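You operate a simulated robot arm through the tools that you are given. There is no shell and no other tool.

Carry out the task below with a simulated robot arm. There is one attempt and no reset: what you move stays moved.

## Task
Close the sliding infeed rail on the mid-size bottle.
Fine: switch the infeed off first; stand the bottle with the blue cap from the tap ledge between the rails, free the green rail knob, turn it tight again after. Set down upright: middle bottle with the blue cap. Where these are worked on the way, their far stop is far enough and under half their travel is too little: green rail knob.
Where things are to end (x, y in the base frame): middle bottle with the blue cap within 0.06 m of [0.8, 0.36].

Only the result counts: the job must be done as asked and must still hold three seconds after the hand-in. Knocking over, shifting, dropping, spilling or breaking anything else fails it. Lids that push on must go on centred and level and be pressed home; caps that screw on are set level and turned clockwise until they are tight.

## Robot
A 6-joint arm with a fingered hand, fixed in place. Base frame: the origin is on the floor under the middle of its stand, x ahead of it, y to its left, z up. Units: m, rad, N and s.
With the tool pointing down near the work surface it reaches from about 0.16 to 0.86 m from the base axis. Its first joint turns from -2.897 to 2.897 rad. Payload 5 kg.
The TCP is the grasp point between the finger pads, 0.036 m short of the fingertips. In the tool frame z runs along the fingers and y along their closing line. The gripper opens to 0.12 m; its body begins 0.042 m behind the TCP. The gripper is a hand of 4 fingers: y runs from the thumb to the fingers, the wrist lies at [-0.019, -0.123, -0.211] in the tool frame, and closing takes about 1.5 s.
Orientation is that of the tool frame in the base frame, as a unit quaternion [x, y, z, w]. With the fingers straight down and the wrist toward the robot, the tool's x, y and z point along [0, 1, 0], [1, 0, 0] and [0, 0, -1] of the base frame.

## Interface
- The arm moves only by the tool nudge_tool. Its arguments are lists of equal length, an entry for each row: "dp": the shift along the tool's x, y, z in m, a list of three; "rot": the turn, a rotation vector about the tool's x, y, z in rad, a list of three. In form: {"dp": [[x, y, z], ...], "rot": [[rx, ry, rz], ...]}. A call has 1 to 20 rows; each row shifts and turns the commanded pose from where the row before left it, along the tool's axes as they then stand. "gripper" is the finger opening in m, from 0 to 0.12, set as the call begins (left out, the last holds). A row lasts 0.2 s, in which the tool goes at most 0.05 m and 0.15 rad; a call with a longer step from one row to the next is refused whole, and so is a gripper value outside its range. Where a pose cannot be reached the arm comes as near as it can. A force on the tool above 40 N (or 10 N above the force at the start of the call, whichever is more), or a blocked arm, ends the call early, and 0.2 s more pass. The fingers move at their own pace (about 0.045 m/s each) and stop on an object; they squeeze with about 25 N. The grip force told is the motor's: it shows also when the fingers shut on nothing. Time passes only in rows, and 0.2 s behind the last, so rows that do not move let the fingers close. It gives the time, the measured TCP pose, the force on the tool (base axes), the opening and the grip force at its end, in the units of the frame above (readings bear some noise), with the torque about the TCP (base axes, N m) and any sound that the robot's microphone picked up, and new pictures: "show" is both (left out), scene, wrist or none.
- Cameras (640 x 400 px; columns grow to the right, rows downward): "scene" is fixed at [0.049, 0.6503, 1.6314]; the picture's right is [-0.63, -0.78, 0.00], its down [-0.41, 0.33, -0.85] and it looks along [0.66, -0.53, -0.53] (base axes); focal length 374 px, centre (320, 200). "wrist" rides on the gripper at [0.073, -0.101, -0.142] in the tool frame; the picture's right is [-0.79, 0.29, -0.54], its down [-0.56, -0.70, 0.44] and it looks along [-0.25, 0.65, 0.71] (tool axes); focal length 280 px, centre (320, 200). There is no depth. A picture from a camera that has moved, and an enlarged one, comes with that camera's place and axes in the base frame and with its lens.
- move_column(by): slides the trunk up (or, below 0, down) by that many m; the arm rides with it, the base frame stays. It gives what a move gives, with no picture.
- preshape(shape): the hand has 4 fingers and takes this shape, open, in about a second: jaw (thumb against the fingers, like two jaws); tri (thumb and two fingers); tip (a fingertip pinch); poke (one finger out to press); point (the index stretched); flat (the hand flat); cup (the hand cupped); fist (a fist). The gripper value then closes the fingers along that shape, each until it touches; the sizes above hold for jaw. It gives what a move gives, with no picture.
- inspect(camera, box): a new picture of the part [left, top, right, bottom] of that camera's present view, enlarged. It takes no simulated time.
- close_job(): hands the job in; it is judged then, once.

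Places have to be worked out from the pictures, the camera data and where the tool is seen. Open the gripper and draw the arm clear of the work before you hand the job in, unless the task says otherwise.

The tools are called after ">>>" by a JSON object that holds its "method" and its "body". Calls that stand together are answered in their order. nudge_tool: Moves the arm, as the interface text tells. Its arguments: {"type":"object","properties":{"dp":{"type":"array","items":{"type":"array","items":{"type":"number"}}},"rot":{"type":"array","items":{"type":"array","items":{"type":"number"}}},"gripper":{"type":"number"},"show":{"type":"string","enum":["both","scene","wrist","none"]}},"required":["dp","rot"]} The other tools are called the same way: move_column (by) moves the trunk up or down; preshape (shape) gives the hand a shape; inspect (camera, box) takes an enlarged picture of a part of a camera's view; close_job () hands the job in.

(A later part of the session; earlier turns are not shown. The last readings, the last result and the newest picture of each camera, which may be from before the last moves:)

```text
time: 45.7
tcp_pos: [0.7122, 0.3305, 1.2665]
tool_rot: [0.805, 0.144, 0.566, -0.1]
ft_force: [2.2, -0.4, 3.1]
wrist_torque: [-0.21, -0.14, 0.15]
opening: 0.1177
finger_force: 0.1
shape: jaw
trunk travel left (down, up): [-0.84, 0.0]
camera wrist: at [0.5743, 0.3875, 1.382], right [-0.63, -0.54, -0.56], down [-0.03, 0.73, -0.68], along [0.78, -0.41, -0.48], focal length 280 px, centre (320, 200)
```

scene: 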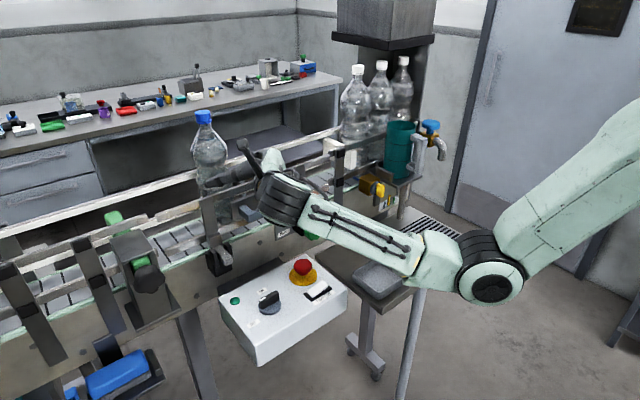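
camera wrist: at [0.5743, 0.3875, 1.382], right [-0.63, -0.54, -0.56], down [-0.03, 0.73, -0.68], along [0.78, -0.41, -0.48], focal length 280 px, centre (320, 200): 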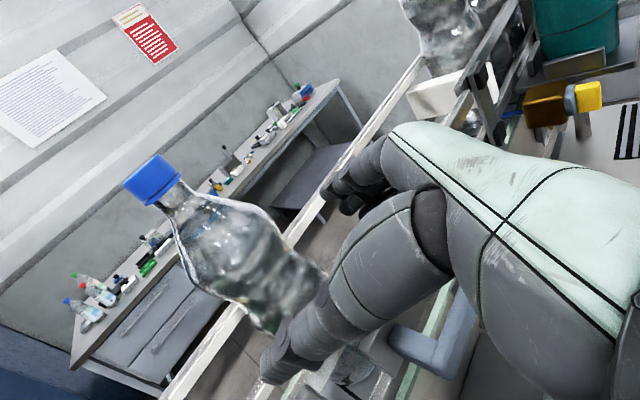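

A light contact (3 N upward) appeared, probably the thumb on the post or rail. I raise the hand 3 cm, then continue back.

>>> {"method": "nudge_tool", "body": {"dp": [[0.0141, 0, -0.0051], [0.0141, 0, -0.0051], [-0.0068, 0, -0.0188], [-0.0068, 0, -0.0188]], "rot": [[0, 0, 0], [0, 0, 0], [0, 0, 0], [0, 0, 0]]}}

>>> {"method": "inspect", "body": {"camera": "scene", "box": [170, 90, 350, 260]}}

```text
time: 46.7
tcp_pos: [0.6739, 0.317, 1.297]
tool_rot: [0.806, 0.144, 0.566, -0.099]
ft_force: [0.0, 0.7, 0.1]
wrist_torque: [0.0, 0.04, -0.02]
opening: 0.1176
finger_force: 0.1
shape: jaw
trunk travel left (down, up): [-0.84, 0.0]
camera wrist: at [0.5367, 0.3736, 1.4119], right [-0.63, -0.54, -0.56], down [-0.03, 0.73, -0.68], along [0.77, -0.41, -0.48], focal length 280 px, centre (320, 200)
```

scene: 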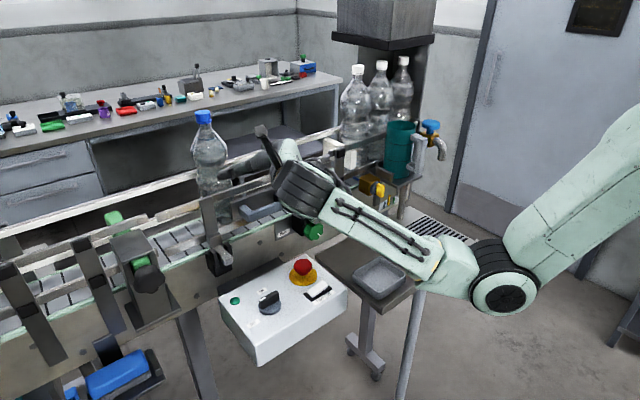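
wrist: 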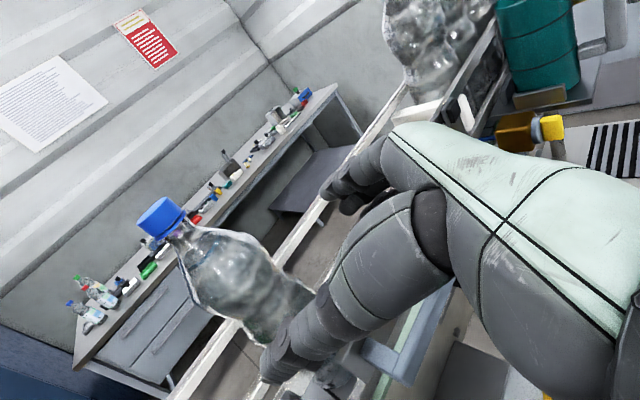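

```text
2.35 times, centred on (260, 175) of scene
camera zoom: at [0.049, 0.6503, 1.6314], right [-0.63, -0.78, 0.0], down [-0.41, 0.33, -0.85], along [0.66, -0.53, -0.53], focal length 881 px, centre (461, 259)
```

zoom: 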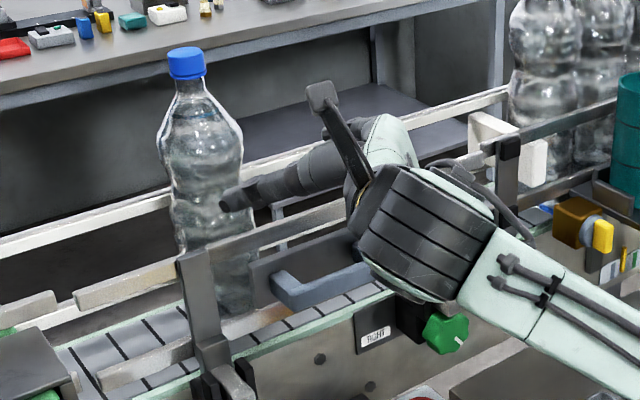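

The bottle stands clear and upright. I draw the hand well back and take a close look at the knob and its labels with the bottle out of the way.

>>> {"method": "nudge_tool", "body": {"dp": [[-0.0026, 0, -0.0363], [-0.0026, 0, -0.0363], [-0.0026, 0, -0.0363], [-0.0026, 0.02, -0.0363], [-0.0026, 0.03, -0.0263], [0, 0.04, 0]], "rot": [[0, 0, 0], [0, 0, 0], [0, 0, 0], [0, 0, 0], [0, 0, 0], [0, 0, 0]]}}

>>> {"method": "inspect", "body": {"camera": "scene", "box": [270, 180, 350, 250]}}

>>> {"method": "inspect", "body": {"camera": "scene", "box": [170, 90, 350, 260]}}

```text
time: 48.1
tcp_pos: [0.5488, 0.1748, 1.3419]
tool_rot: [0.806, 0.144, 0.565, -0.1]
ft_force: [-0.3, -0.1, -0.3]
wrist_torque: [-0.02, 0.0, 0.04]
opening: 0.1178
finger_force: 0.0
shape: jaw
trunk travel left (down, up): [-0.84, 0.0]
camera wrist: at [0.4122, 0.2311, 1.4583], right [-0.63, -0.54, -0.56], down [-0.03, 0.73, -0.68], along [0.77, -0.41, -0.48], focal length 280 px, centre (320, 200)
```

scene: 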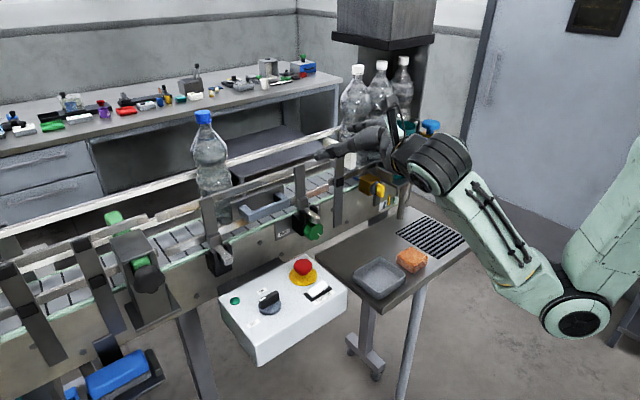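
wrist: 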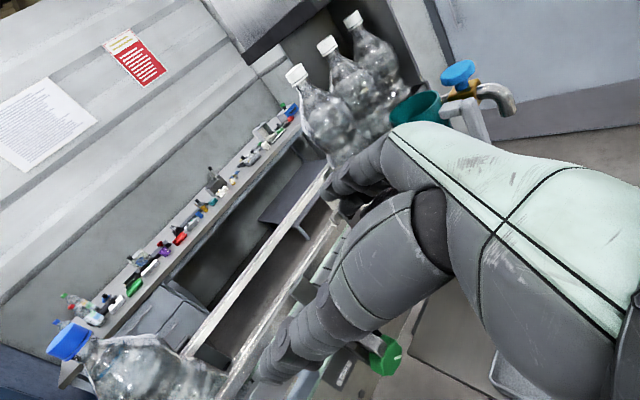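

```text
5.71 times, centred on (310, 215) of scene
camera zoom: at [0.049, 0.6503, 1.6314], right [-0.63, -0.78, 0.0], down [-0.41, 0.33, -0.85], along [0.66, -0.53, -0.53], focal length 2139 px, centre (377, 114)
```

zoom: 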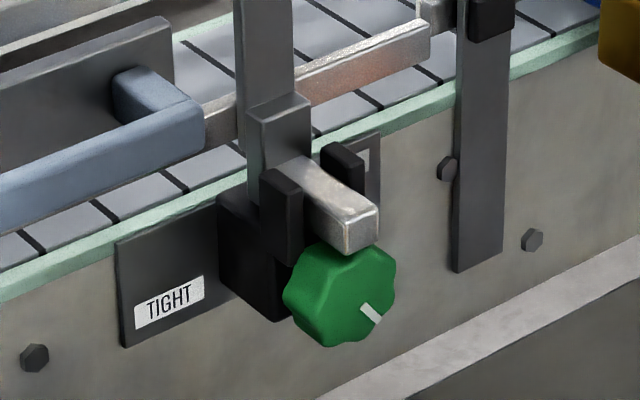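

```text
2.35 times, centred on (260, 175) of scene
camera zoom: at [0.049, 0.6503, 1.6314], right [-0.63, -0.78, 0.0], down [-0.41, 0.33, -0.85], along [0.66, -0.53, -0.53], focal length 881 px, centre (461, 259)
```

zoom: 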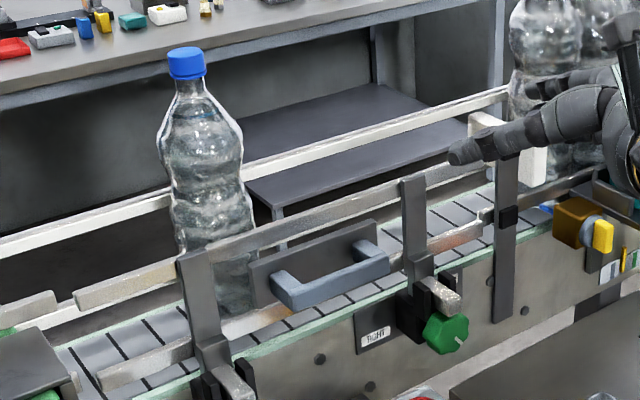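

The view is clear: knob mark points down-right (about 4:20 o'clock), TIGHT label left, FREE label right, and the rod end sits just above the knob, so I must grip it sideways. I'll level the hand, back off, and roll it 180° so the wrist comes from the right, away from the e-stop.

>>> {"method": "nudge_tool", "body": {"dp": [[0, 0, 0], [0, 0, 0], [0, 0, 0], [-0.014, 0.0196, -0.0387], [-0.014, 0.0196, -0.0387], [-0.014, 0.0196, -0.0387]], "rot": [[0, 0.12, 0], [0, 0.12, 0], [0, 0.11, 0], [0, 0, 0], [0, 0, 0], [0, 0, 0]], "gripper": 0.07, "show": "none"}}

>>> {"method": "nudge_tool", "body": {"dp": [[0, 0, 0], [0, 0, 0], [0, 0, 0], [0, 0, 0], [0, 0, 0], [0, 0, 0], [0, 0, 0], [0, 0, 0], [0, 0, 0], [0, 0, 0], [0, 0, 0]], "rot": [[0, 0, -0.143], [0, 0, -0.143], [0, 0, -0.143], [0, 0, -0.143], [0, 0, -0.143], [0, 0, -0.143], [0, 0, -0.143], [0, 0, -0.143], [0, 0, -0.143], [0, 0, -0.143], [0, 0, -0.143]], "show": "scene"}}

```text
time: 49.7
tcp_pos: [0.476, 0.1003, 1.3328]
tool_rot: [0.668, 0.117, 0.721, -0.144]
ft_force: [-0.5, -0.8, 0.5]
wrist_torque: [-0.01, -0.03, 0.0]
opening: 0.0701
finger_force: 0.1
shape: jaw
trunk travel left (down, up): [-0.84, 0.0]
stopped in row 6: the arm was blocked; the commanded pose is now the measured one
```

```text
time: 52.3
tcp_pos: [0.4813, 0.1594, 1.3871]
tool_rot: [0.411, 0.488, 0.669, 0.381]
ft_force: [0.8, 0.7, -0.6]
wrist_torque: [0.04, -0.02, 0.03]
opening: 0.0699
finger_force: 0.0
shape: jaw
out of reach, approached as far as the arm can: row 8, 9, 10, 11
trunk travel left (down, up): [-0.84, 0.0]
stopped in row 11: the arm was blocked; the commanded pose is now the measured one
```

scene: 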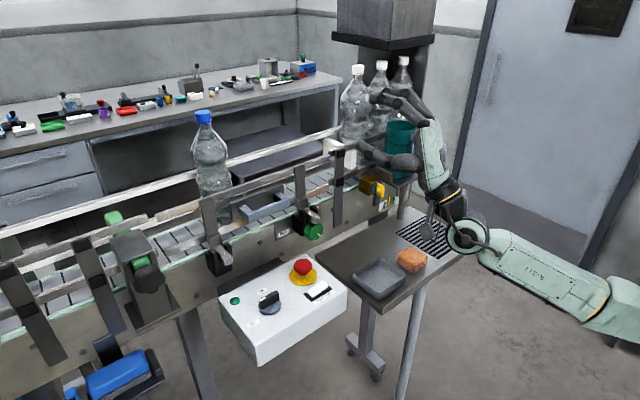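

The arm folded up too tightly there and hit its limits. I move the hand forward and lower, over the free part of the ledge, to give it room before finishing the roll.

>>> {"method": "nudge_tool", "body": {"dp": [[-0.0272, -0.0318, 0.007], [-0.0272, -0.0318, 0.007], [-0.0272, -0.0318, 0.007], [-0.0272, -0.0318, 0.007]], "rot": [[0, 0, 0], [0, 0, 0], [0, 0, 0], [0, 0, 0]], "show": "scene"}}

```text
time: 53.3
tcp_pos: [0.5215, 0.1929, 1.2734]
tool_rot: [0.42, 0.484, 0.667, 0.38]
ft_force: [-0.6, 0.4, 0.2]
wrist_torque: [0.01, -0.05, -0.01]
opening: 0.07
finger_force: 0.1
shape: jaw
out of reach, approached as far as the arm can: row 1, 2, 3, 4
trunk travel left (down, up): [-0.84, 0.0]
```

scene: 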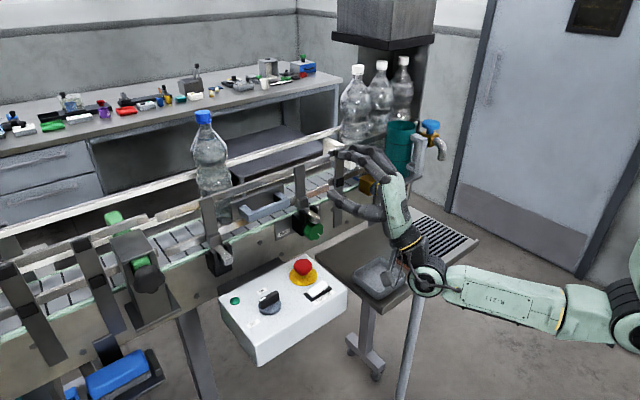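

The limit looks like a wrist joint end-stop in that rolling direction. I'll undo the roll and go via the fingers-down pose instead, turning the other way round.

>>> {"method": "nudge_tool", "body": {"dp": [[0, 0, 0], [0, 0, 0], [0, 0, 0], [0, 0, 0], [0, 0, 0], [0, 0, 0], [0, 0, 0], [0, 0, 0], [0, 0, 0], [0, 0, 0]], "rot": [[0, 0, 0.14], [0, 0, 0.14], [0, 0, 0.14], [0, 0, 0.14], [0, 0, 0.14], [0, 0, 0.14], [0, 0, 0.14], [0, 0, 0.14], [0, 0, 0.14], [0, 0, 0.14]], "show": "none"}}

>>> {"method": "nudge_tool", "body": {"dp": [[0, 0, 0], [0, 0, 0], [0, 0, 0], [0, 0, 0], [0, 0, 0], [0, 0, 0], [0, 0, 0], [0, 0, 0]], "rot": [[0.0806, -0.0806, -0.0806], [0.0806, -0.0806, -0.0806], [0.0806, -0.0806, -0.0806], [0.0806, -0.0806, -0.0806], [0.0806, -0.0806, -0.0806], [0.0806, -0.0806, -0.0806], [0.0806, -0.0806, -0.0806], [0.0806, -0.0806, -0.0806]], "show": "scene"}}

```text
time: 55.5
tcp_pos: [0.5225, 0.1947, 1.2741]
tool_rot: [0.631, 0.108, 0.755, -0.142]
ft_force: [0.7, 0.2, 0.0]
wrist_torque: [0.02, 0.0, 0.0]
opening: 0.0698
finger_force: 0.2
shape: jaw
trunk travel left (down, up): [-0.84, 0.0]
```

```text
time: 57.3
tcp_pos: [0.5217, 0.1948, 1.2727]
tool_rot: [0.689, 0.56, 0.458, -0.047]
ft_force: [0.7, -0.1, -0.3]
wrist_torque: [0.02, -0.02, -0.01]
opening: 0.0697
finger_force: 0.0
shape: jaw
trunk travel left (down, up): [-0.84, 0.0]
```

scene: 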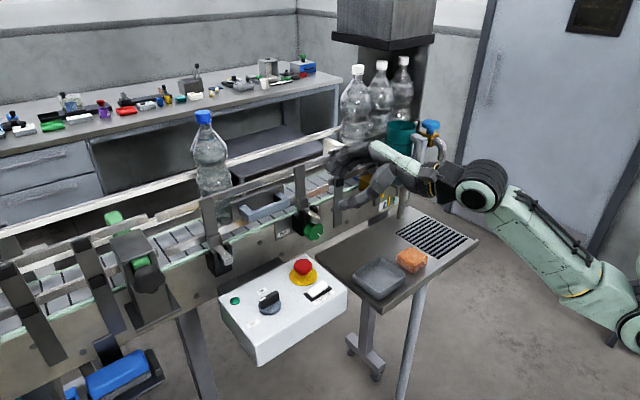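

The hand is back in a comfortable posture. I now rotate directly toward the wanted orientation (fingers along +x, thumb on the right), which mostly spins the last joint the other way.

>>> {"method": "nudge_tool", "body": {"dp": [[0, 0, 0], [0, 0, 0], [0, 0, 0], [0, 0, 0], [0, 0, 0], [0, 0, 0], [0, 0, 0], [0, 0, 0], [0, 0, 0], [0, 0, 0], [0, 0, 0], [0, 0, 0], [0, 0, 0], [0, 0, 0], [0, 0, 0], [0, 0, 0], [0, 0, 0]], "rot": [[-0.0304, -0.0529, -0.1298], [-0.0304, -0.0529, -0.1298], [-0.0304, -0.0529, -0.1298], [-0.0304, -0.0529, -0.1298], [-0.0304, -0.0529, -0.1298], [-0.0304, -0.0529, -0.1298], [-0.0304, -0.0529, -0.1298], [-0.0304, -0.0529, -0.1298], [-0.0304, -0.0529, -0.1298], [-0.0304, -0.0529, -0.1298], [-0.0304, -0.0529, -0.1298], [-0.0304, -0.0529, -0.1298], [-0.0304, -0.0529, -0.1298], [-0.0304, -0.0529, -0.1298], [-0.0304, -0.0529, -0.1298], [-0.0304, -0.0529, -0.1298], [-0.0304, -0.0529, -0.1298]]}}

```text
time: 60.9
tcp_pos: [0.5233, 0.1945, 1.2733]
tool_rot: [-0.07, 0.703, 0.07, 0.705]
ft_force: [0.5, -0.5, 0.1]
wrist_torque: [0.0, -0.02, 0.0]
opening: 0.0699
finger_force: 0.1
shape: jaw
trunk travel left (down, up): [-0.84, 0.0]
camera wrist: at [0.4034, 0.0657, 1.1988], right [-0.59, 0.18, 0.79], down [0.57, -0.6, 0.56], along [0.57, 0.78, 0.25], focal length 280 px, centre (320, 200)
```

scene: 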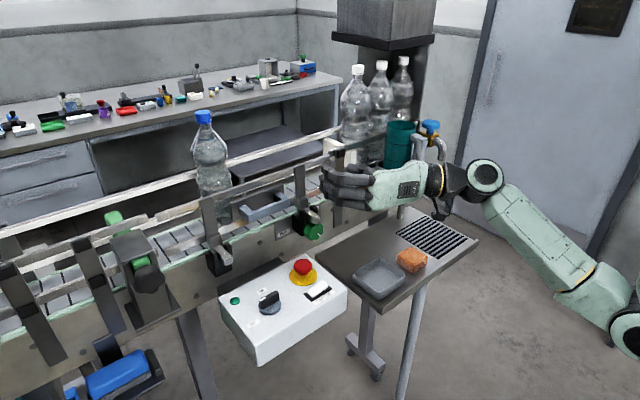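
wrist: 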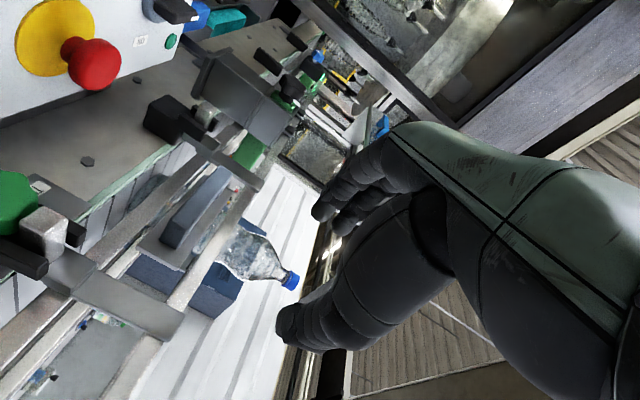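

The hand now points along +x (11° yaw) with the thumb on the right. I lower it to z≈1.13 in front of the knob to get a close frontal view.

>>> {"method": "nudge_tool", "body": {"dp": [[0.0358, -0.0084, -0.0025], [0.0358, -0.0084, -0.0025], [0.0358, -0.0084, -0.0025], [0.0358, -0.0084, -0.0025]], "rot": [[0, 0, 0], [0, 0, 0], [0, 0, 0], [0, 0, 0]]}}

>>> {"method": "inspect", "body": {"camera": "wrist", "box": [0, 100, 350, 400]}}

>>> {"method": "inspect", "body": {"camera": "scene", "box": [270, 170, 430, 280]}}

```text
time: 61.9
tcp_pos: [0.5197, 0.1599, 1.132]
tool_rot: [-0.071, 0.706, 0.069, 0.701]
ft_force: [-0.3, 0.8, 0.3]
wrist_torque: [0.0, -0.01, 0.01]
opening: 0.0698
finger_force: 0.1
shape: jaw
out of reach, approached as far as the arm can: row 4
trunk travel left (down, up): [-0.84, 0.0]
camera wrist: at [0.3997, 0.0318, 1.0596], right [-0.58, 0.18, 0.79], down [0.58, -0.6, 0.56], along [0.57, 0.78, 0.25], focal length 280 px, centre (320, 200)
```

scene: 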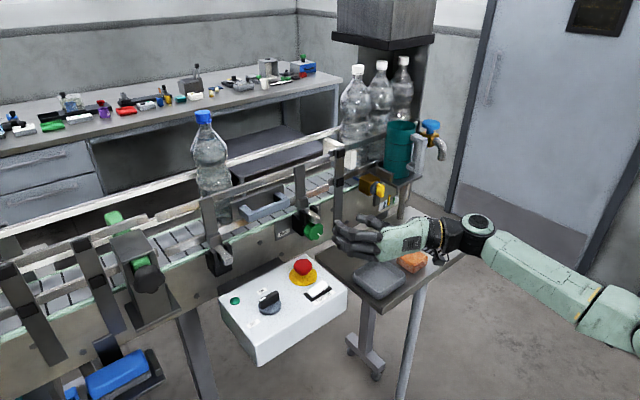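
wrist: 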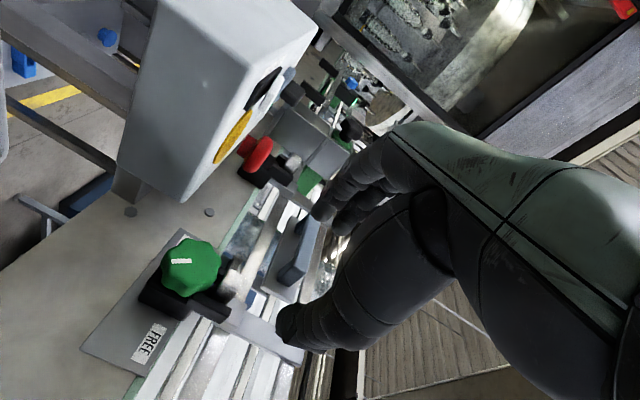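

```text
1.33 times, centred on (175, 250) of wrist
camera zoom: at [0.3997, 0.0318, 1.0596], right [-0.58, 0.18, 0.79], down [0.58, -0.6, 0.56], along [0.57, 0.78, 0.25], focal length 374 px, centre (513, 133)
```

zoom: 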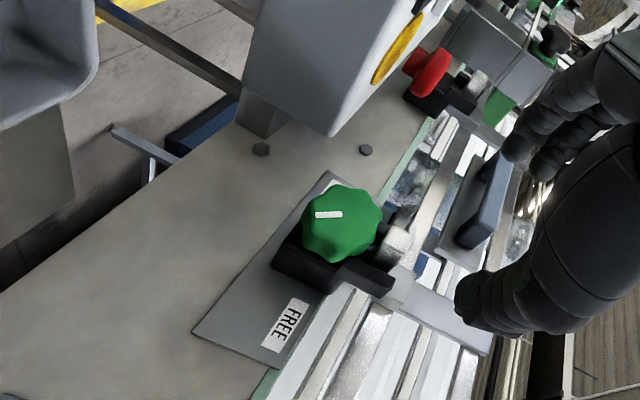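

```text
3.64 times, centred on (350, 225) of scene
camera zoom: at [0.049, 0.6503, 1.6314], right [-0.63, -0.78, 0.0], down [-0.41, 0.33, -0.85], along [0.66, -0.53, -0.53], focal length 1361 px, centre (211, 109)
```

zoom: 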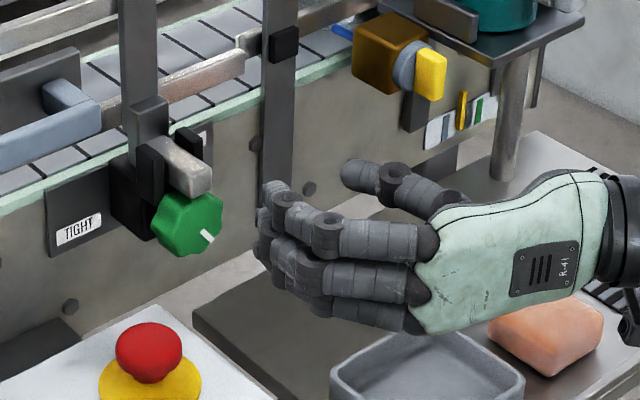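

I can see the knob face clearly: the mark points down-right, with FREE on its right and TIGHT on its left. Triangulation gives the knob near (0.657, 0.185, 1.06). I lower the trunk 7 cm to bring the hand to the knob's height.

>>> {"method": "move_column", "body": {"by": -0.07}}

>>> {"method": "inspect", "body": {"camera": "wrist", "box": [0, 100, 400, 400]}}

>>> {"method": "inspect", "body": {"camera": "scene", "box": [270, 170, 430, 280]}}

```text
time: 63.0
tcp_pos: [0.5196, 0.1599, 1.0626]
tool_rot: [-0.072, 0.706, 0.07, 0.701]
ft_force: [0.4, 0.8, -0.7]
wrist_torque: [0.0, -0.02, 0.0]
opening: 0.0701
finger_force: 0.0
shape: jaw
trunk travel left (down, up): [-0.77, 0.07]
```

```text
1.33 times, centred on (200, 250) of wrist
camera zoom: at [0.3997, 0.032, 0.9899], right [-0.58, 0.18, 0.79], down [0.58, -0.6, 0.56], along [0.57, 0.78, 0.25], focal length 374 px, centre (480, 133)
```

zoom: 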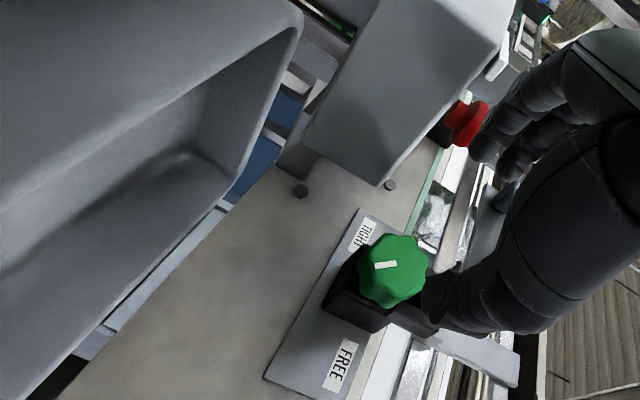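

```text
3.64 times, centred on (350, 225) of scene
camera zoom: at [0.049, 0.6503, 1.6314], right [-0.63, -0.78, 0.0], down [-0.41, 0.33, -0.85], along [0.66, -0.53, -0.53], focal length 1361 px, centre (211, 109)
```

zoom: 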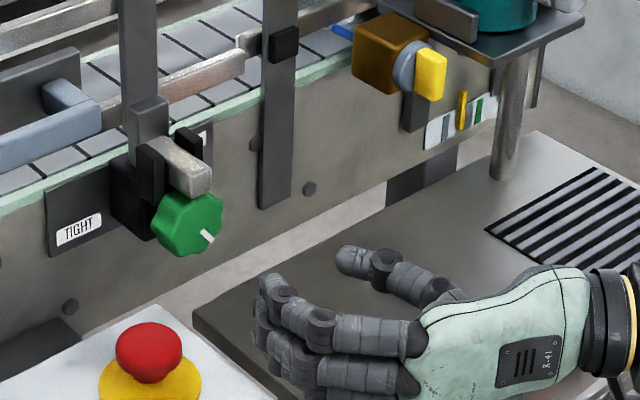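

Both labels are visible now. The three-finger group spans ~7 cm vertically, which is tight against the rod bracket, so I'll try the narrower "tip" pinch shape and look at it.

>>> {"method": "preshape", "body": {"shape": "tip"}}

>>> {"method": "inspect", "body": {"camera": "scene", "box": [290, 190, 430, 290]}}

>>> {"method": "inspect", "body": {"camera": "wrist", "box": [100, 60, 480, 400]}}

```text
time: 63.9
tcp_pos: [0.5191, 0.1608, 1.0627]
tool_rot: [-0.071, 0.706, 0.069, 0.701]
ft_force: [-0.3, 0.2, 0.1]
wrist_torque: [0.01, 0.02, 0.0]
opening: 0.1198
finger_force: 0.1
shape: tip
trunk travel left (down, up): [-0.77, 0.07]
```

```text
4.00 times, centred on (360, 240) of scene
camera zoom: at [0.049, 0.6503, 1.6314], right [-0.63, -0.78, 0.0], down [-0.41, 0.33, -0.85], along [0.66, -0.53, -0.53], focal length 1498 px, centre (160, 40)
```

zoom: 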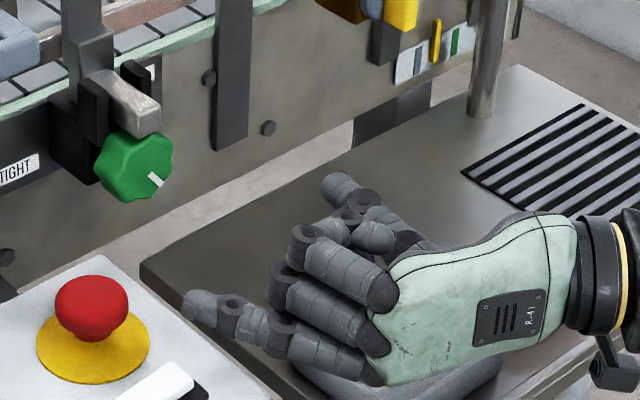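

```text
1.18 times, centred on (290, 230) of wrist
camera zoom: at [0.3998, 0.0321, 0.9899], right [-0.58, 0.18, 0.79], down [0.58, -0.6, 0.56], along [0.57, 0.78, 0.25], focal length 330 px, centre (355, 165)
```

zoom: 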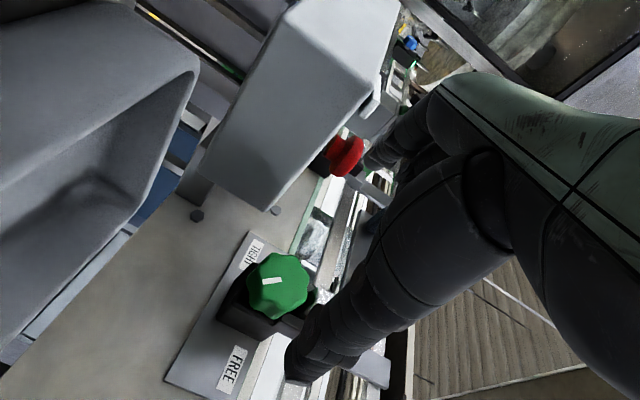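

In "tip" shape the index (lowest) and thumb are extended while the other two fingers curl back. I partly close to 0.05 in free space to see exactly where the pinch point lies.

>>> {"method": "nudge_tool", "body": {"dp": [[0, 0, 0], [0, 0, 0], [0, 0, 0], [0, 0, 0], [0, 0, 0]], "rot": [[0, 0, 0], [0, 0, 0], [0, 0, 0], [0, 0, 0], [0, 0, 0]], "gripper": 0.05}}

>>> {"method": "inspect", "body": {"camera": "scene", "box": [290, 190, 430, 290]}}

>>> {"method": "inspect", "body": {"camera": "wrist", "box": [150, 80, 450, 400]}}

```text
time: 65.1
tcp_pos: [0.5195, 0.1604, 1.062]
tool_rot: [-0.071, 0.706, 0.069, 0.701]
ft_force: [-0.3, 0.0, 0.4]
wrist_torque: [0.02, -0.01, 0.02]
opening: 0.0508
finger_force: 0.1
shape: tip
trunk travel left (down, up): [-0.77, 0.07]
camera wrist: at [0.3998, 0.0321, 0.9899], right [-0.58, 0.18, 0.79], down [0.58, -0.6, 0.56], along [0.57, 0.78, 0.25], focal length 280 px, centre (320, 200)
```

scene: 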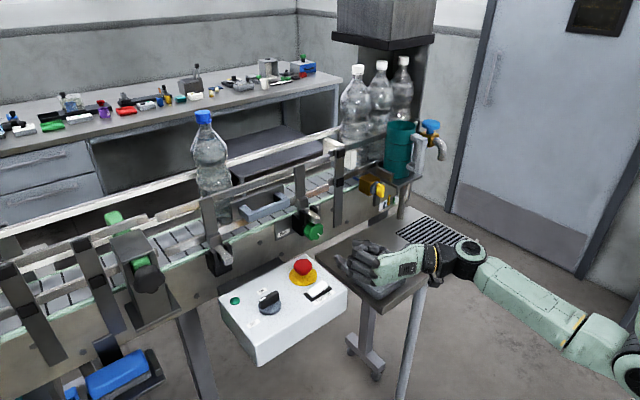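
wrist: 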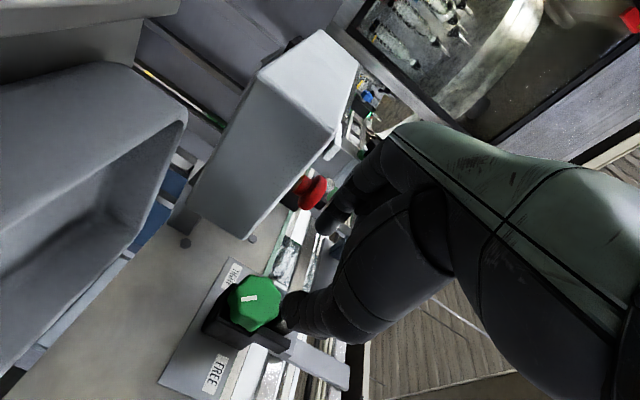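

```text
4.00 times, centred on (360, 240) of scene
camera zoom: at [0.049, 0.6503, 1.6314], right [-0.63, -0.78, 0.0], down [-0.41, 0.33, -0.85], along [0.66, -0.53, -0.53], focal length 1498 px, centre (160, 40)
```

zoom: 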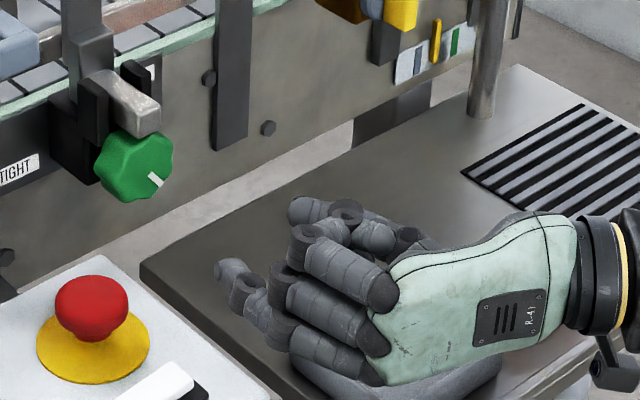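

```text
1.25 times, centred on (300, 240) of wrist
camera zoom: at [0.3998, 0.0321, 0.9899], right [-0.58, 0.18, 0.79], down [0.58, -0.6, 0.56], along [0.57, 0.78, 0.25], focal length 350 px, centre (345, 150)
```

zoom: 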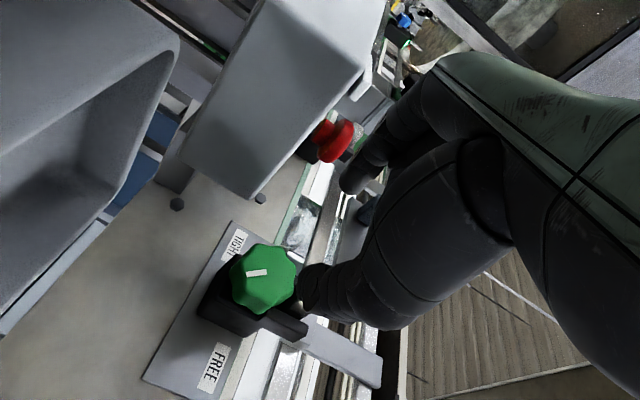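

The pinch line in "tip" is tilted and the curled fingers sit close behind. I'll look at the "tri" shape (thumb plus two fingers), which may hold the round knob better.

>>> {"method": "preshape", "body": {"shape": "tri"}}

>>> {"method": "nudge_tool", "body": {"dp": [[0, 0, 0], [0, 0, 0], [0, 0, 0], [0, 0, 0], [0, 0, 0]], "rot": [[0, 0, 0], [0, 0, 0], [0, 0, 0], [0, 0, 0], [0, 0, 0]], "gripper": 0.06}}

>>> {"method": "inspect", "body": {"camera": "scene", "box": [290, 190, 430, 290]}}

>>> {"method": "inspect", "body": {"camera": "wrist", "box": [200, 80, 400, 360]}}

```text
time: 66.0
tcp_pos: [0.52, 0.1596, 1.0625]
tool_rot: [-0.072, 0.706, 0.07, 0.701]
ft_force: [0.0, 0.2, -0.5]
wrist_torque: [-0.02, 0.0, 0.01]
opening: 0.1197
finger_force: 0.1
shape: tri
trunk travel left (down, up): [-0.77, 0.07]
```

```text
time: 67.2
tcp_pos: [0.5198, 0.1613, 1.0628]
tool_rot: [-0.071, 0.706, 0.07, 0.701]
ft_force: [-0.3, -0.6, 0.8]
wrist_torque: [0.0, 0.0, 0.0]
opening: 0.0604
finger_force: 0.1
shape: tri
trunk travel left (down, up): [-0.77, 0.07]
camera wrist: at [0.3998, 0.0321, 0.9899], right [-0.58, 0.18, 0.79], down [0.58, -0.6, 0.56], along [0.57, 0.78, 0.25], focal length 280 px, centre (320, 200)
```

scene: 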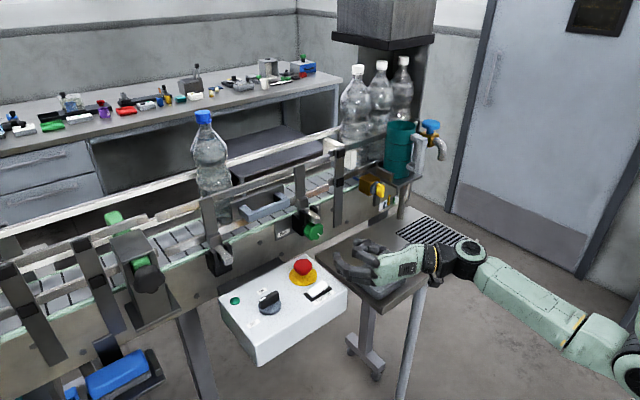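
wrist: 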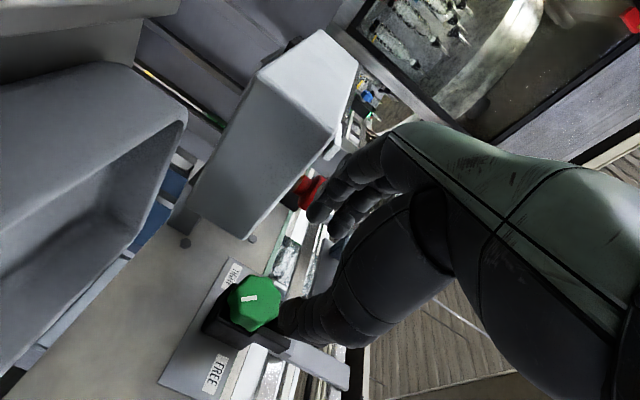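

```text
4.00 times, centred on (360, 240) of scene
camera zoom: at [0.049, 0.6503, 1.6314], right [-0.63, -0.78, 0.0], down [-0.41, 0.33, -0.85], along [0.66, -0.53, -0.53], focal length 1498 px, centre (160, 40)
```

zoom: 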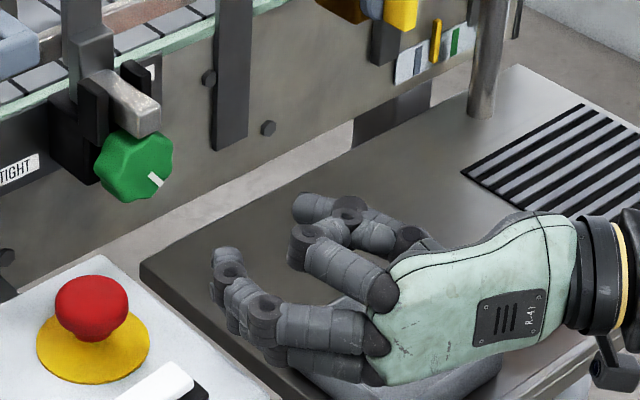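

```text
1.43 times, centred on (300, 220) of wrist
camera zoom: at [0.3998, 0.0321, 0.9899], right [-0.58, 0.18, 0.79], down [0.58, -0.6, 0.56], along [0.57, 0.78, 0.25], focal length 401 px, centre (349, 171)
```

zoom: 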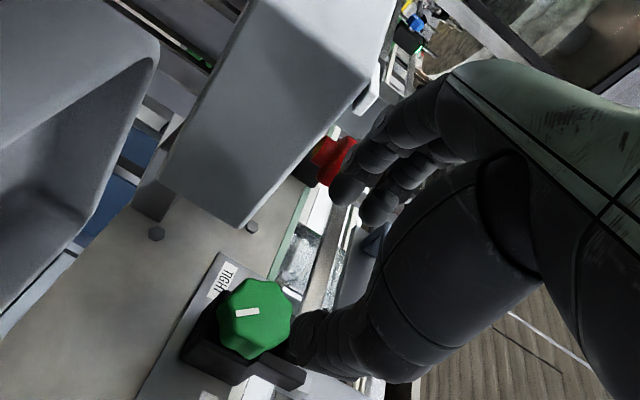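

The "tri" shape leaves the ring finger curled away from the rod, good for the knob. I'll reduce the yaw a little and pre-roll the hand ~20° clockwise so that I have room for a counter-clockwise stroke.

>>> {"method": "nudge_tool", "body": {"dp": [[0, 0, 0], [0, 0, 0], [0, 0, 0], [0, 0, 0]], "rot": [[0.12, 0, 0], [0, 0, 0.12], [0, 0, 0.12], [0, 0, 0.11]], "gripper": 0.07, "show": "none"}}

>>> {"method": "inspect", "body": {"camera": "scene", "box": [290, 190, 430, 290]}}

>>> {"method": "inspect", "body": {"camera": "wrist", "box": [150, 80, 400, 400]}}

```text
time: 68.2
tcp_pos: [0.5355, 0.1548, 1.0936]
tool_rot: [0.096, 0.707, 0.15, 0.684]
ft_force: [0.5, 0.5, -0.4]
wrist_torque: [0.04, -0.02, -0.01]
opening: 0.0697
finger_force: 0.1
shape: tri
out of reach, approached as far as the arm can: row 2, 3, 4
trunk travel left (down, up): [-0.77, 0.07]
```

```text
4.00 times, centred on (360, 240) of scene
camera zoom: at [0.049, 0.6503, 1.6314], right [-0.63, -0.78, 0.0], down [-0.41, 0.33, -0.85], along [0.66, -0.53, -0.53], focal length 1498 px, centre (160, 40)
```

zoom: 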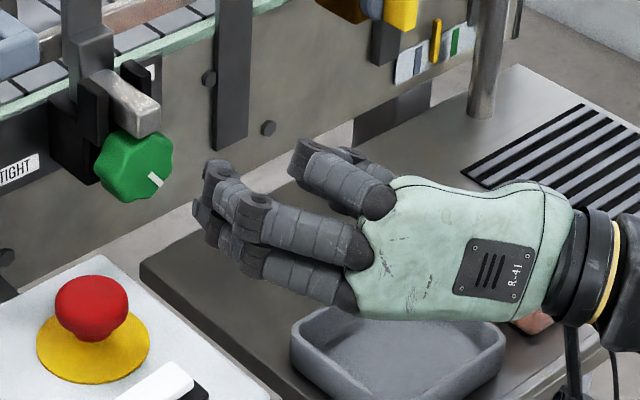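

```text
1.25 times, centred on (275, 240) of wrist
camera zoom: at [0.3969, 0.0716, 0.9921], right [-0.52, -0.04, 0.85], down [0.52, -0.81, 0.28], along [0.68, 0.58, 0.45], focal length 350 px, centre (376, 150)
```

zoom: 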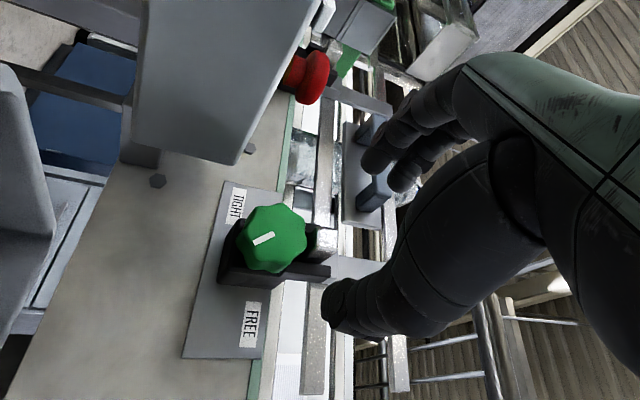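

The roll pulled the arm to its inner limit, but going forward eases that. I move to a pre-grasp spot about 1 cm in front of the knob face at knob height, keeping clear of the e-stop.

>>> {"method": "nudge_tool", "body": {"dp": [[0.0123, 0.0022, 0.0223], [0.0123, 0.0022, 0.0223], [0.0123, 0.0023, 0.0222]], "rot": [[0, 0, 0], [0, 0, 0], [0, 0, 0]]}}

>>> {"method": "inspect", "body": {"camera": "scene", "box": [260, 180, 380, 280]}}

>>> {"method": "inspect", "body": {"camera": "wrist", "box": [200, 60, 460, 380]}}

```text
time: 69.0
tcp_pos: [0.5978, 0.1714, 1.0881]
tool_rot: [0.094, 0.706, 0.148, 0.686]
ft_force: [0.0, 0.6, 0.5]
wrist_torque: [-0.02, 0.01, 0.03]
opening: 0.0695
finger_force: 0.0
shape: tri
out of reach, approached as far as the arm can: row 1, 2, 3
trunk travel left (down, up): [-0.77, 0.07]
camera wrist: at [0.4596, 0.0882, 0.9872], right [-0.53, -0.04, 0.85], down [0.51, -0.81, 0.28], along [0.68, 0.59, 0.45], focal length 280 px, centre (320, 200)
```

scene: 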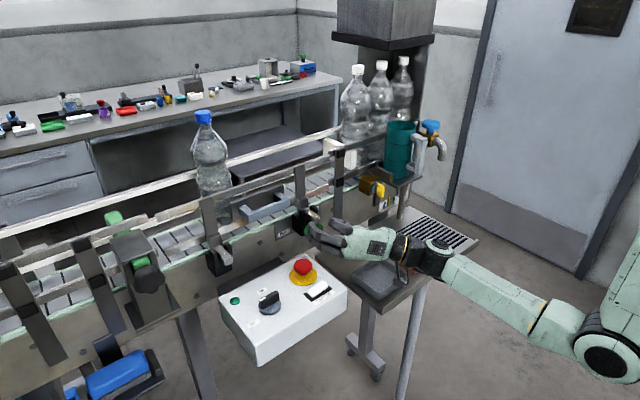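
wrist: 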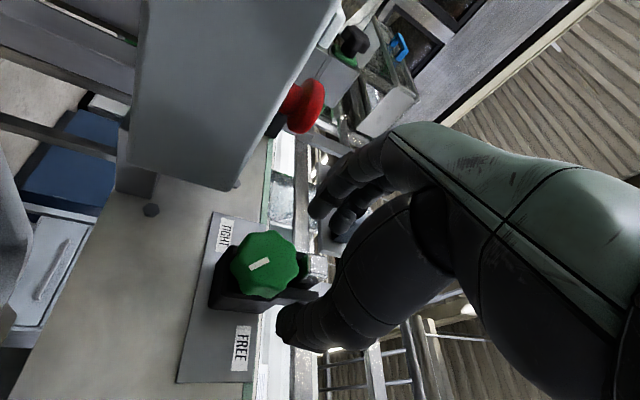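

```text
4.00 times, centred on (320, 230) of scene
camera zoom: at [0.049, 0.6503, 1.6314], right [-0.63, -0.78, 0.0], down [-0.41, 0.33, -0.85], along [0.66, -0.53, -0.53], focal length 1498 px, centre (320, 80)
```

zoom: 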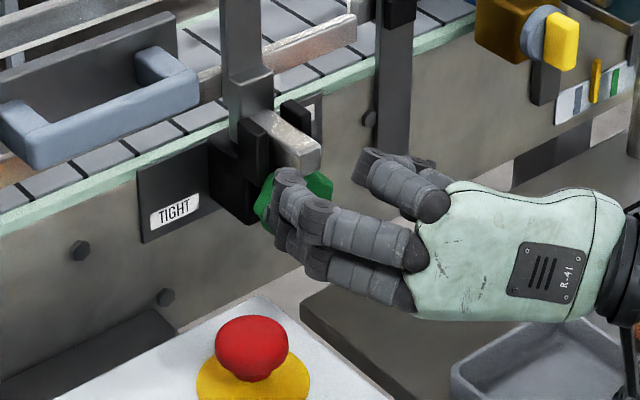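

```text
1.25 times, centred on (330, 220) of wrist
camera zoom: at [0.4596, 0.0882, 0.9872], right [-0.53, -0.04, 0.85], down [0.51, -0.81, 0.28], along [0.68, 0.59, 0.45], focal length 350 px, centre (308, 175)
```

zoom: 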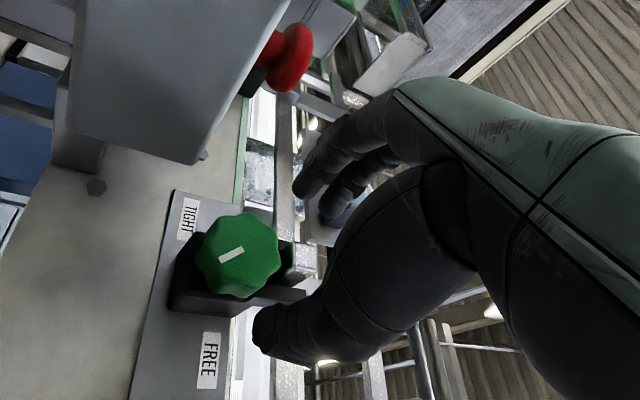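

The hand is in front of the knob but 2.8 cm high, limited by the arm. I lower the trunk by 2.8 cm to bring the fingers level with the knob.

>>> {"method": "move_column", "body": {"by": -0.028}}

>>> {"method": "inspect", "body": {"camera": "scene", "box": [260, 180, 380, 280]}}

>>> {"method": "inspect", "body": {"camera": "wrist", "box": [200, 60, 460, 380]}}

```text
time: 69.7
tcp_pos: [0.5975, 0.1704, 1.0605]
tool_rot: [0.095, 0.705, 0.149, 0.686]
ft_force: [0.6, 1.1, -0.4]
wrist_torque: [0.02, 0.01, 0.02]
opening: 0.0699
finger_force: 0.0
shape: tri
trunk travel left (down, up): [-0.742, 0.098]
```

```text
4.00 times, centred on (320, 230) of scene
camera zoom: at [0.049, 0.6503, 1.6314], right [-0.63, -0.78, 0.0], down [-0.41, 0.33, -0.85], along [0.66, -0.53, -0.53], focal length 1498 px, centre (320, 80)
```

zoom: 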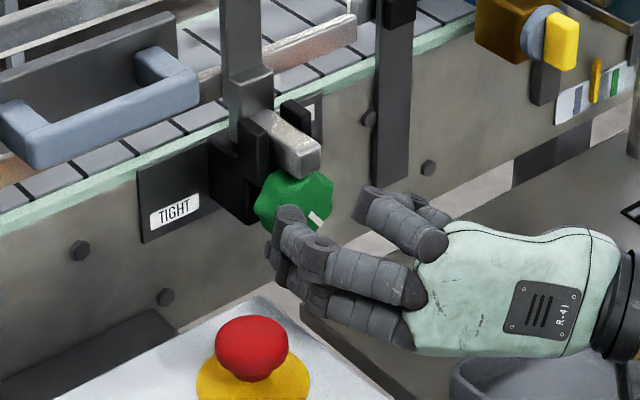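

```text
1.25 times, centred on (330, 220) of wrist
camera zoom: at [0.46, 0.0877, 0.9594], right [-0.53, -0.04, 0.85], down [0.51, -0.81, 0.28], along [0.68, 0.58, 0.45], focal length 350 px, centre (308, 175)
```

zoom: 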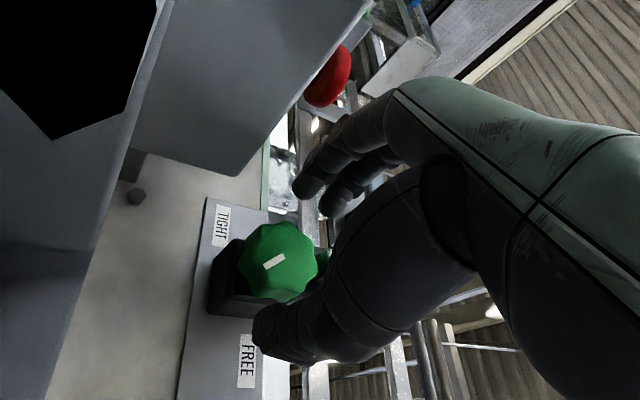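

The knob sits between the two fingers and thumb; it is about 5 mm toward the finger side of the hand axis. I shift sideways 5 mm and move forward 2.9 cm so the fingertips straddle the knob.

>>> {"method": "nudge_tool", "body": {"dp": [[-0.001, 0.0055, 0.009], [0, 0, 0.01], [0, 0, 0.01]], "rot": [[0, 0, 0], [0, 0, 0], [0, 0, 0]]}}

>>> {"method": "inspect", "body": {"camera": "scene", "box": [260, 180, 380, 280]}}

>>> {"method": "inspect", "body": {"camera": "wrist", "box": [200, 60, 460, 380]}}

```text
time: 70.5
tcp_pos: [0.6274, 0.1775, 1.0636]
tool_rot: [0.094, 0.706, 0.148, 0.686]
ft_force: [-1.1, 0.0, 0.6]
wrist_torque: [0.01, -0.05, -0.03]
opening: 0.07
finger_force: 0.1
shape: tri
trunk travel left (down, up): [-0.742, 0.098]
camera wrist: at [0.4893, 0.094, 0.962], right [-0.53, -0.04, 0.85], down [0.51, -0.81, 0.28], along [0.68, 0.58, 0.45], focal length 280 px, centre (320, 200)
```

scene: 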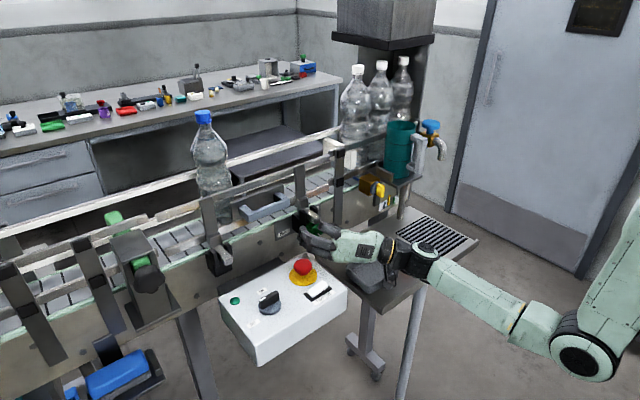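
wrist: 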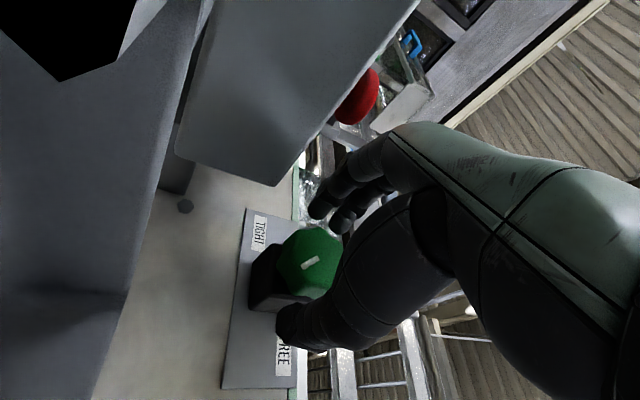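

```text
4.00 times, centred on (320, 230) of scene
camera zoom: at [0.049, 0.6503, 1.6314], right [-0.63, -0.78, 0.0], down [-0.41, 0.33, -0.85], along [0.66, -0.53, -0.53], focal length 1498 px, centre (320, 80)
```

zoom: 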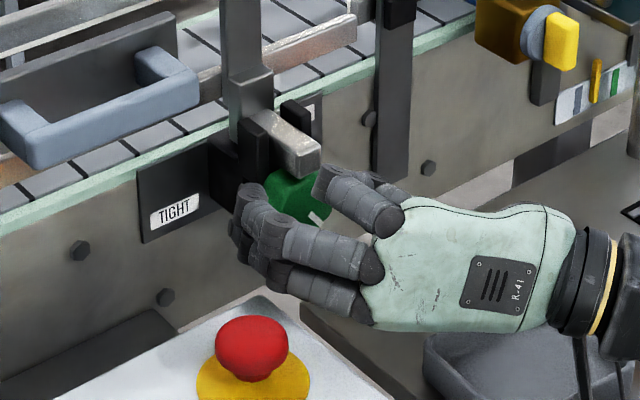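

```text
1.25 times, centred on (330, 220) of wrist
camera zoom: at [0.4893, 0.094, 0.962], right [-0.53, -0.04, 0.85], down [0.51, -0.81, 0.28], along [0.68, 0.58, 0.45], focal length 350 px, centre (308, 175)
```

zoom: 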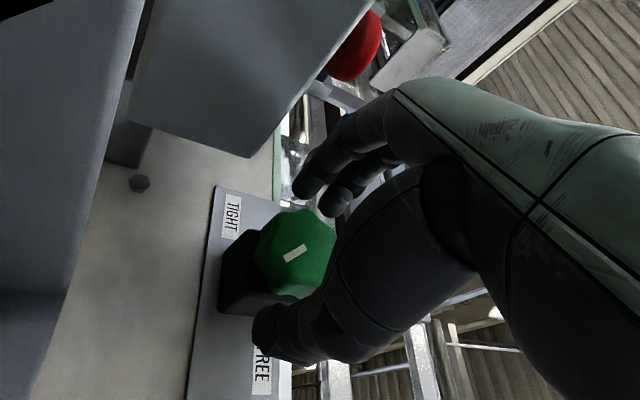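

The knob face is right in the middle between fingers and thumb. I close the grip on it.

>>> {"method": "nudge_tool", "body": {"dp": [[0, 0, 0], [0, 0, 0], [0, 0, 0], [0, 0, 0], [0, 0, 0]], "rot": [[0, 0, 0], [0, 0, 0], [0, 0, 0], [0, 0, 0], [0, 0, 0]], "gripper": 0.0}}

>>> {"method": "inspect", "body": {"camera": "scene", "box": [260, 180, 380, 280]}}

>>> {"method": "inspect", "body": {"camera": "wrist", "box": [200, 60, 460, 380]}}

```text
time: 71.7
tcp_pos: [0.6277, 0.1776, 1.0626]
tool_rot: [0.093, 0.706, 0.149, 0.686]
ft_force: [1.9, 0.6, 0.4]
wrist_torque: [0.03, 0.08, -0.07]
opening: 0.0398
finger_force: 25.3
shape: tri
trunk travel left (down, up): [-0.742, 0.098]
camera wrist: at [0.4893, 0.0939, 0.9623], right [-0.53, -0.04, 0.85], down [0.51, -0.81, 0.28], along [0.68, 0.58, 0.45], focal length 280 px, centre (320, 200)
```

scene: 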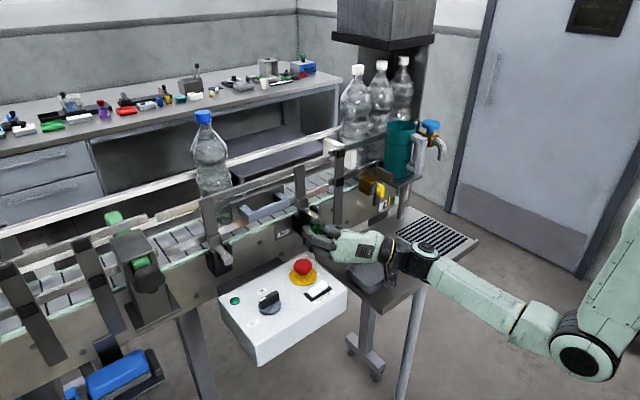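
wrist: 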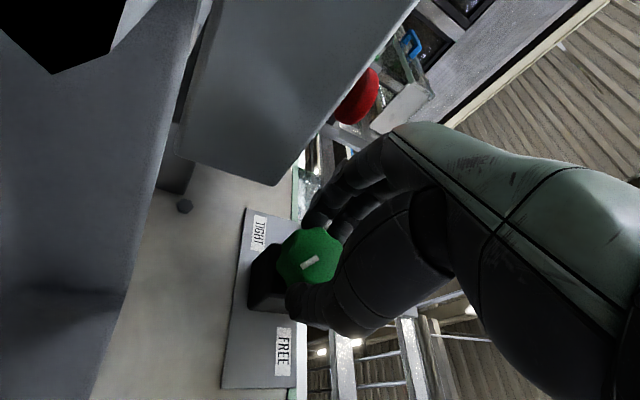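

```text
4.00 times, centred on (320, 230) of scene
camera zoom: at [0.049, 0.6503, 1.6314], right [-0.63, -0.78, 0.0], down [-0.41, 0.33, -0.85], along [0.66, -0.53, -0.53], focal length 1498 px, centre (320, 80)
```

zoom: 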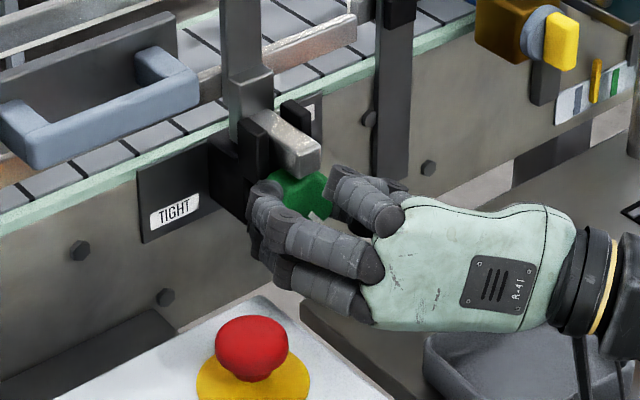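

```text
1.25 times, centred on (330, 220) of wrist
camera zoom: at [0.4893, 0.0939, 0.9623], right [-0.53, -0.04, 0.85], down [0.51, -0.81, 0.28], along [0.68, 0.58, 0.45], focal length 350 px, centre (308, 175)
```

zoom: 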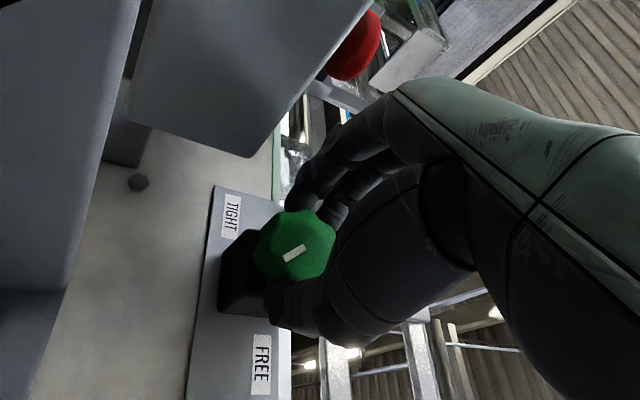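

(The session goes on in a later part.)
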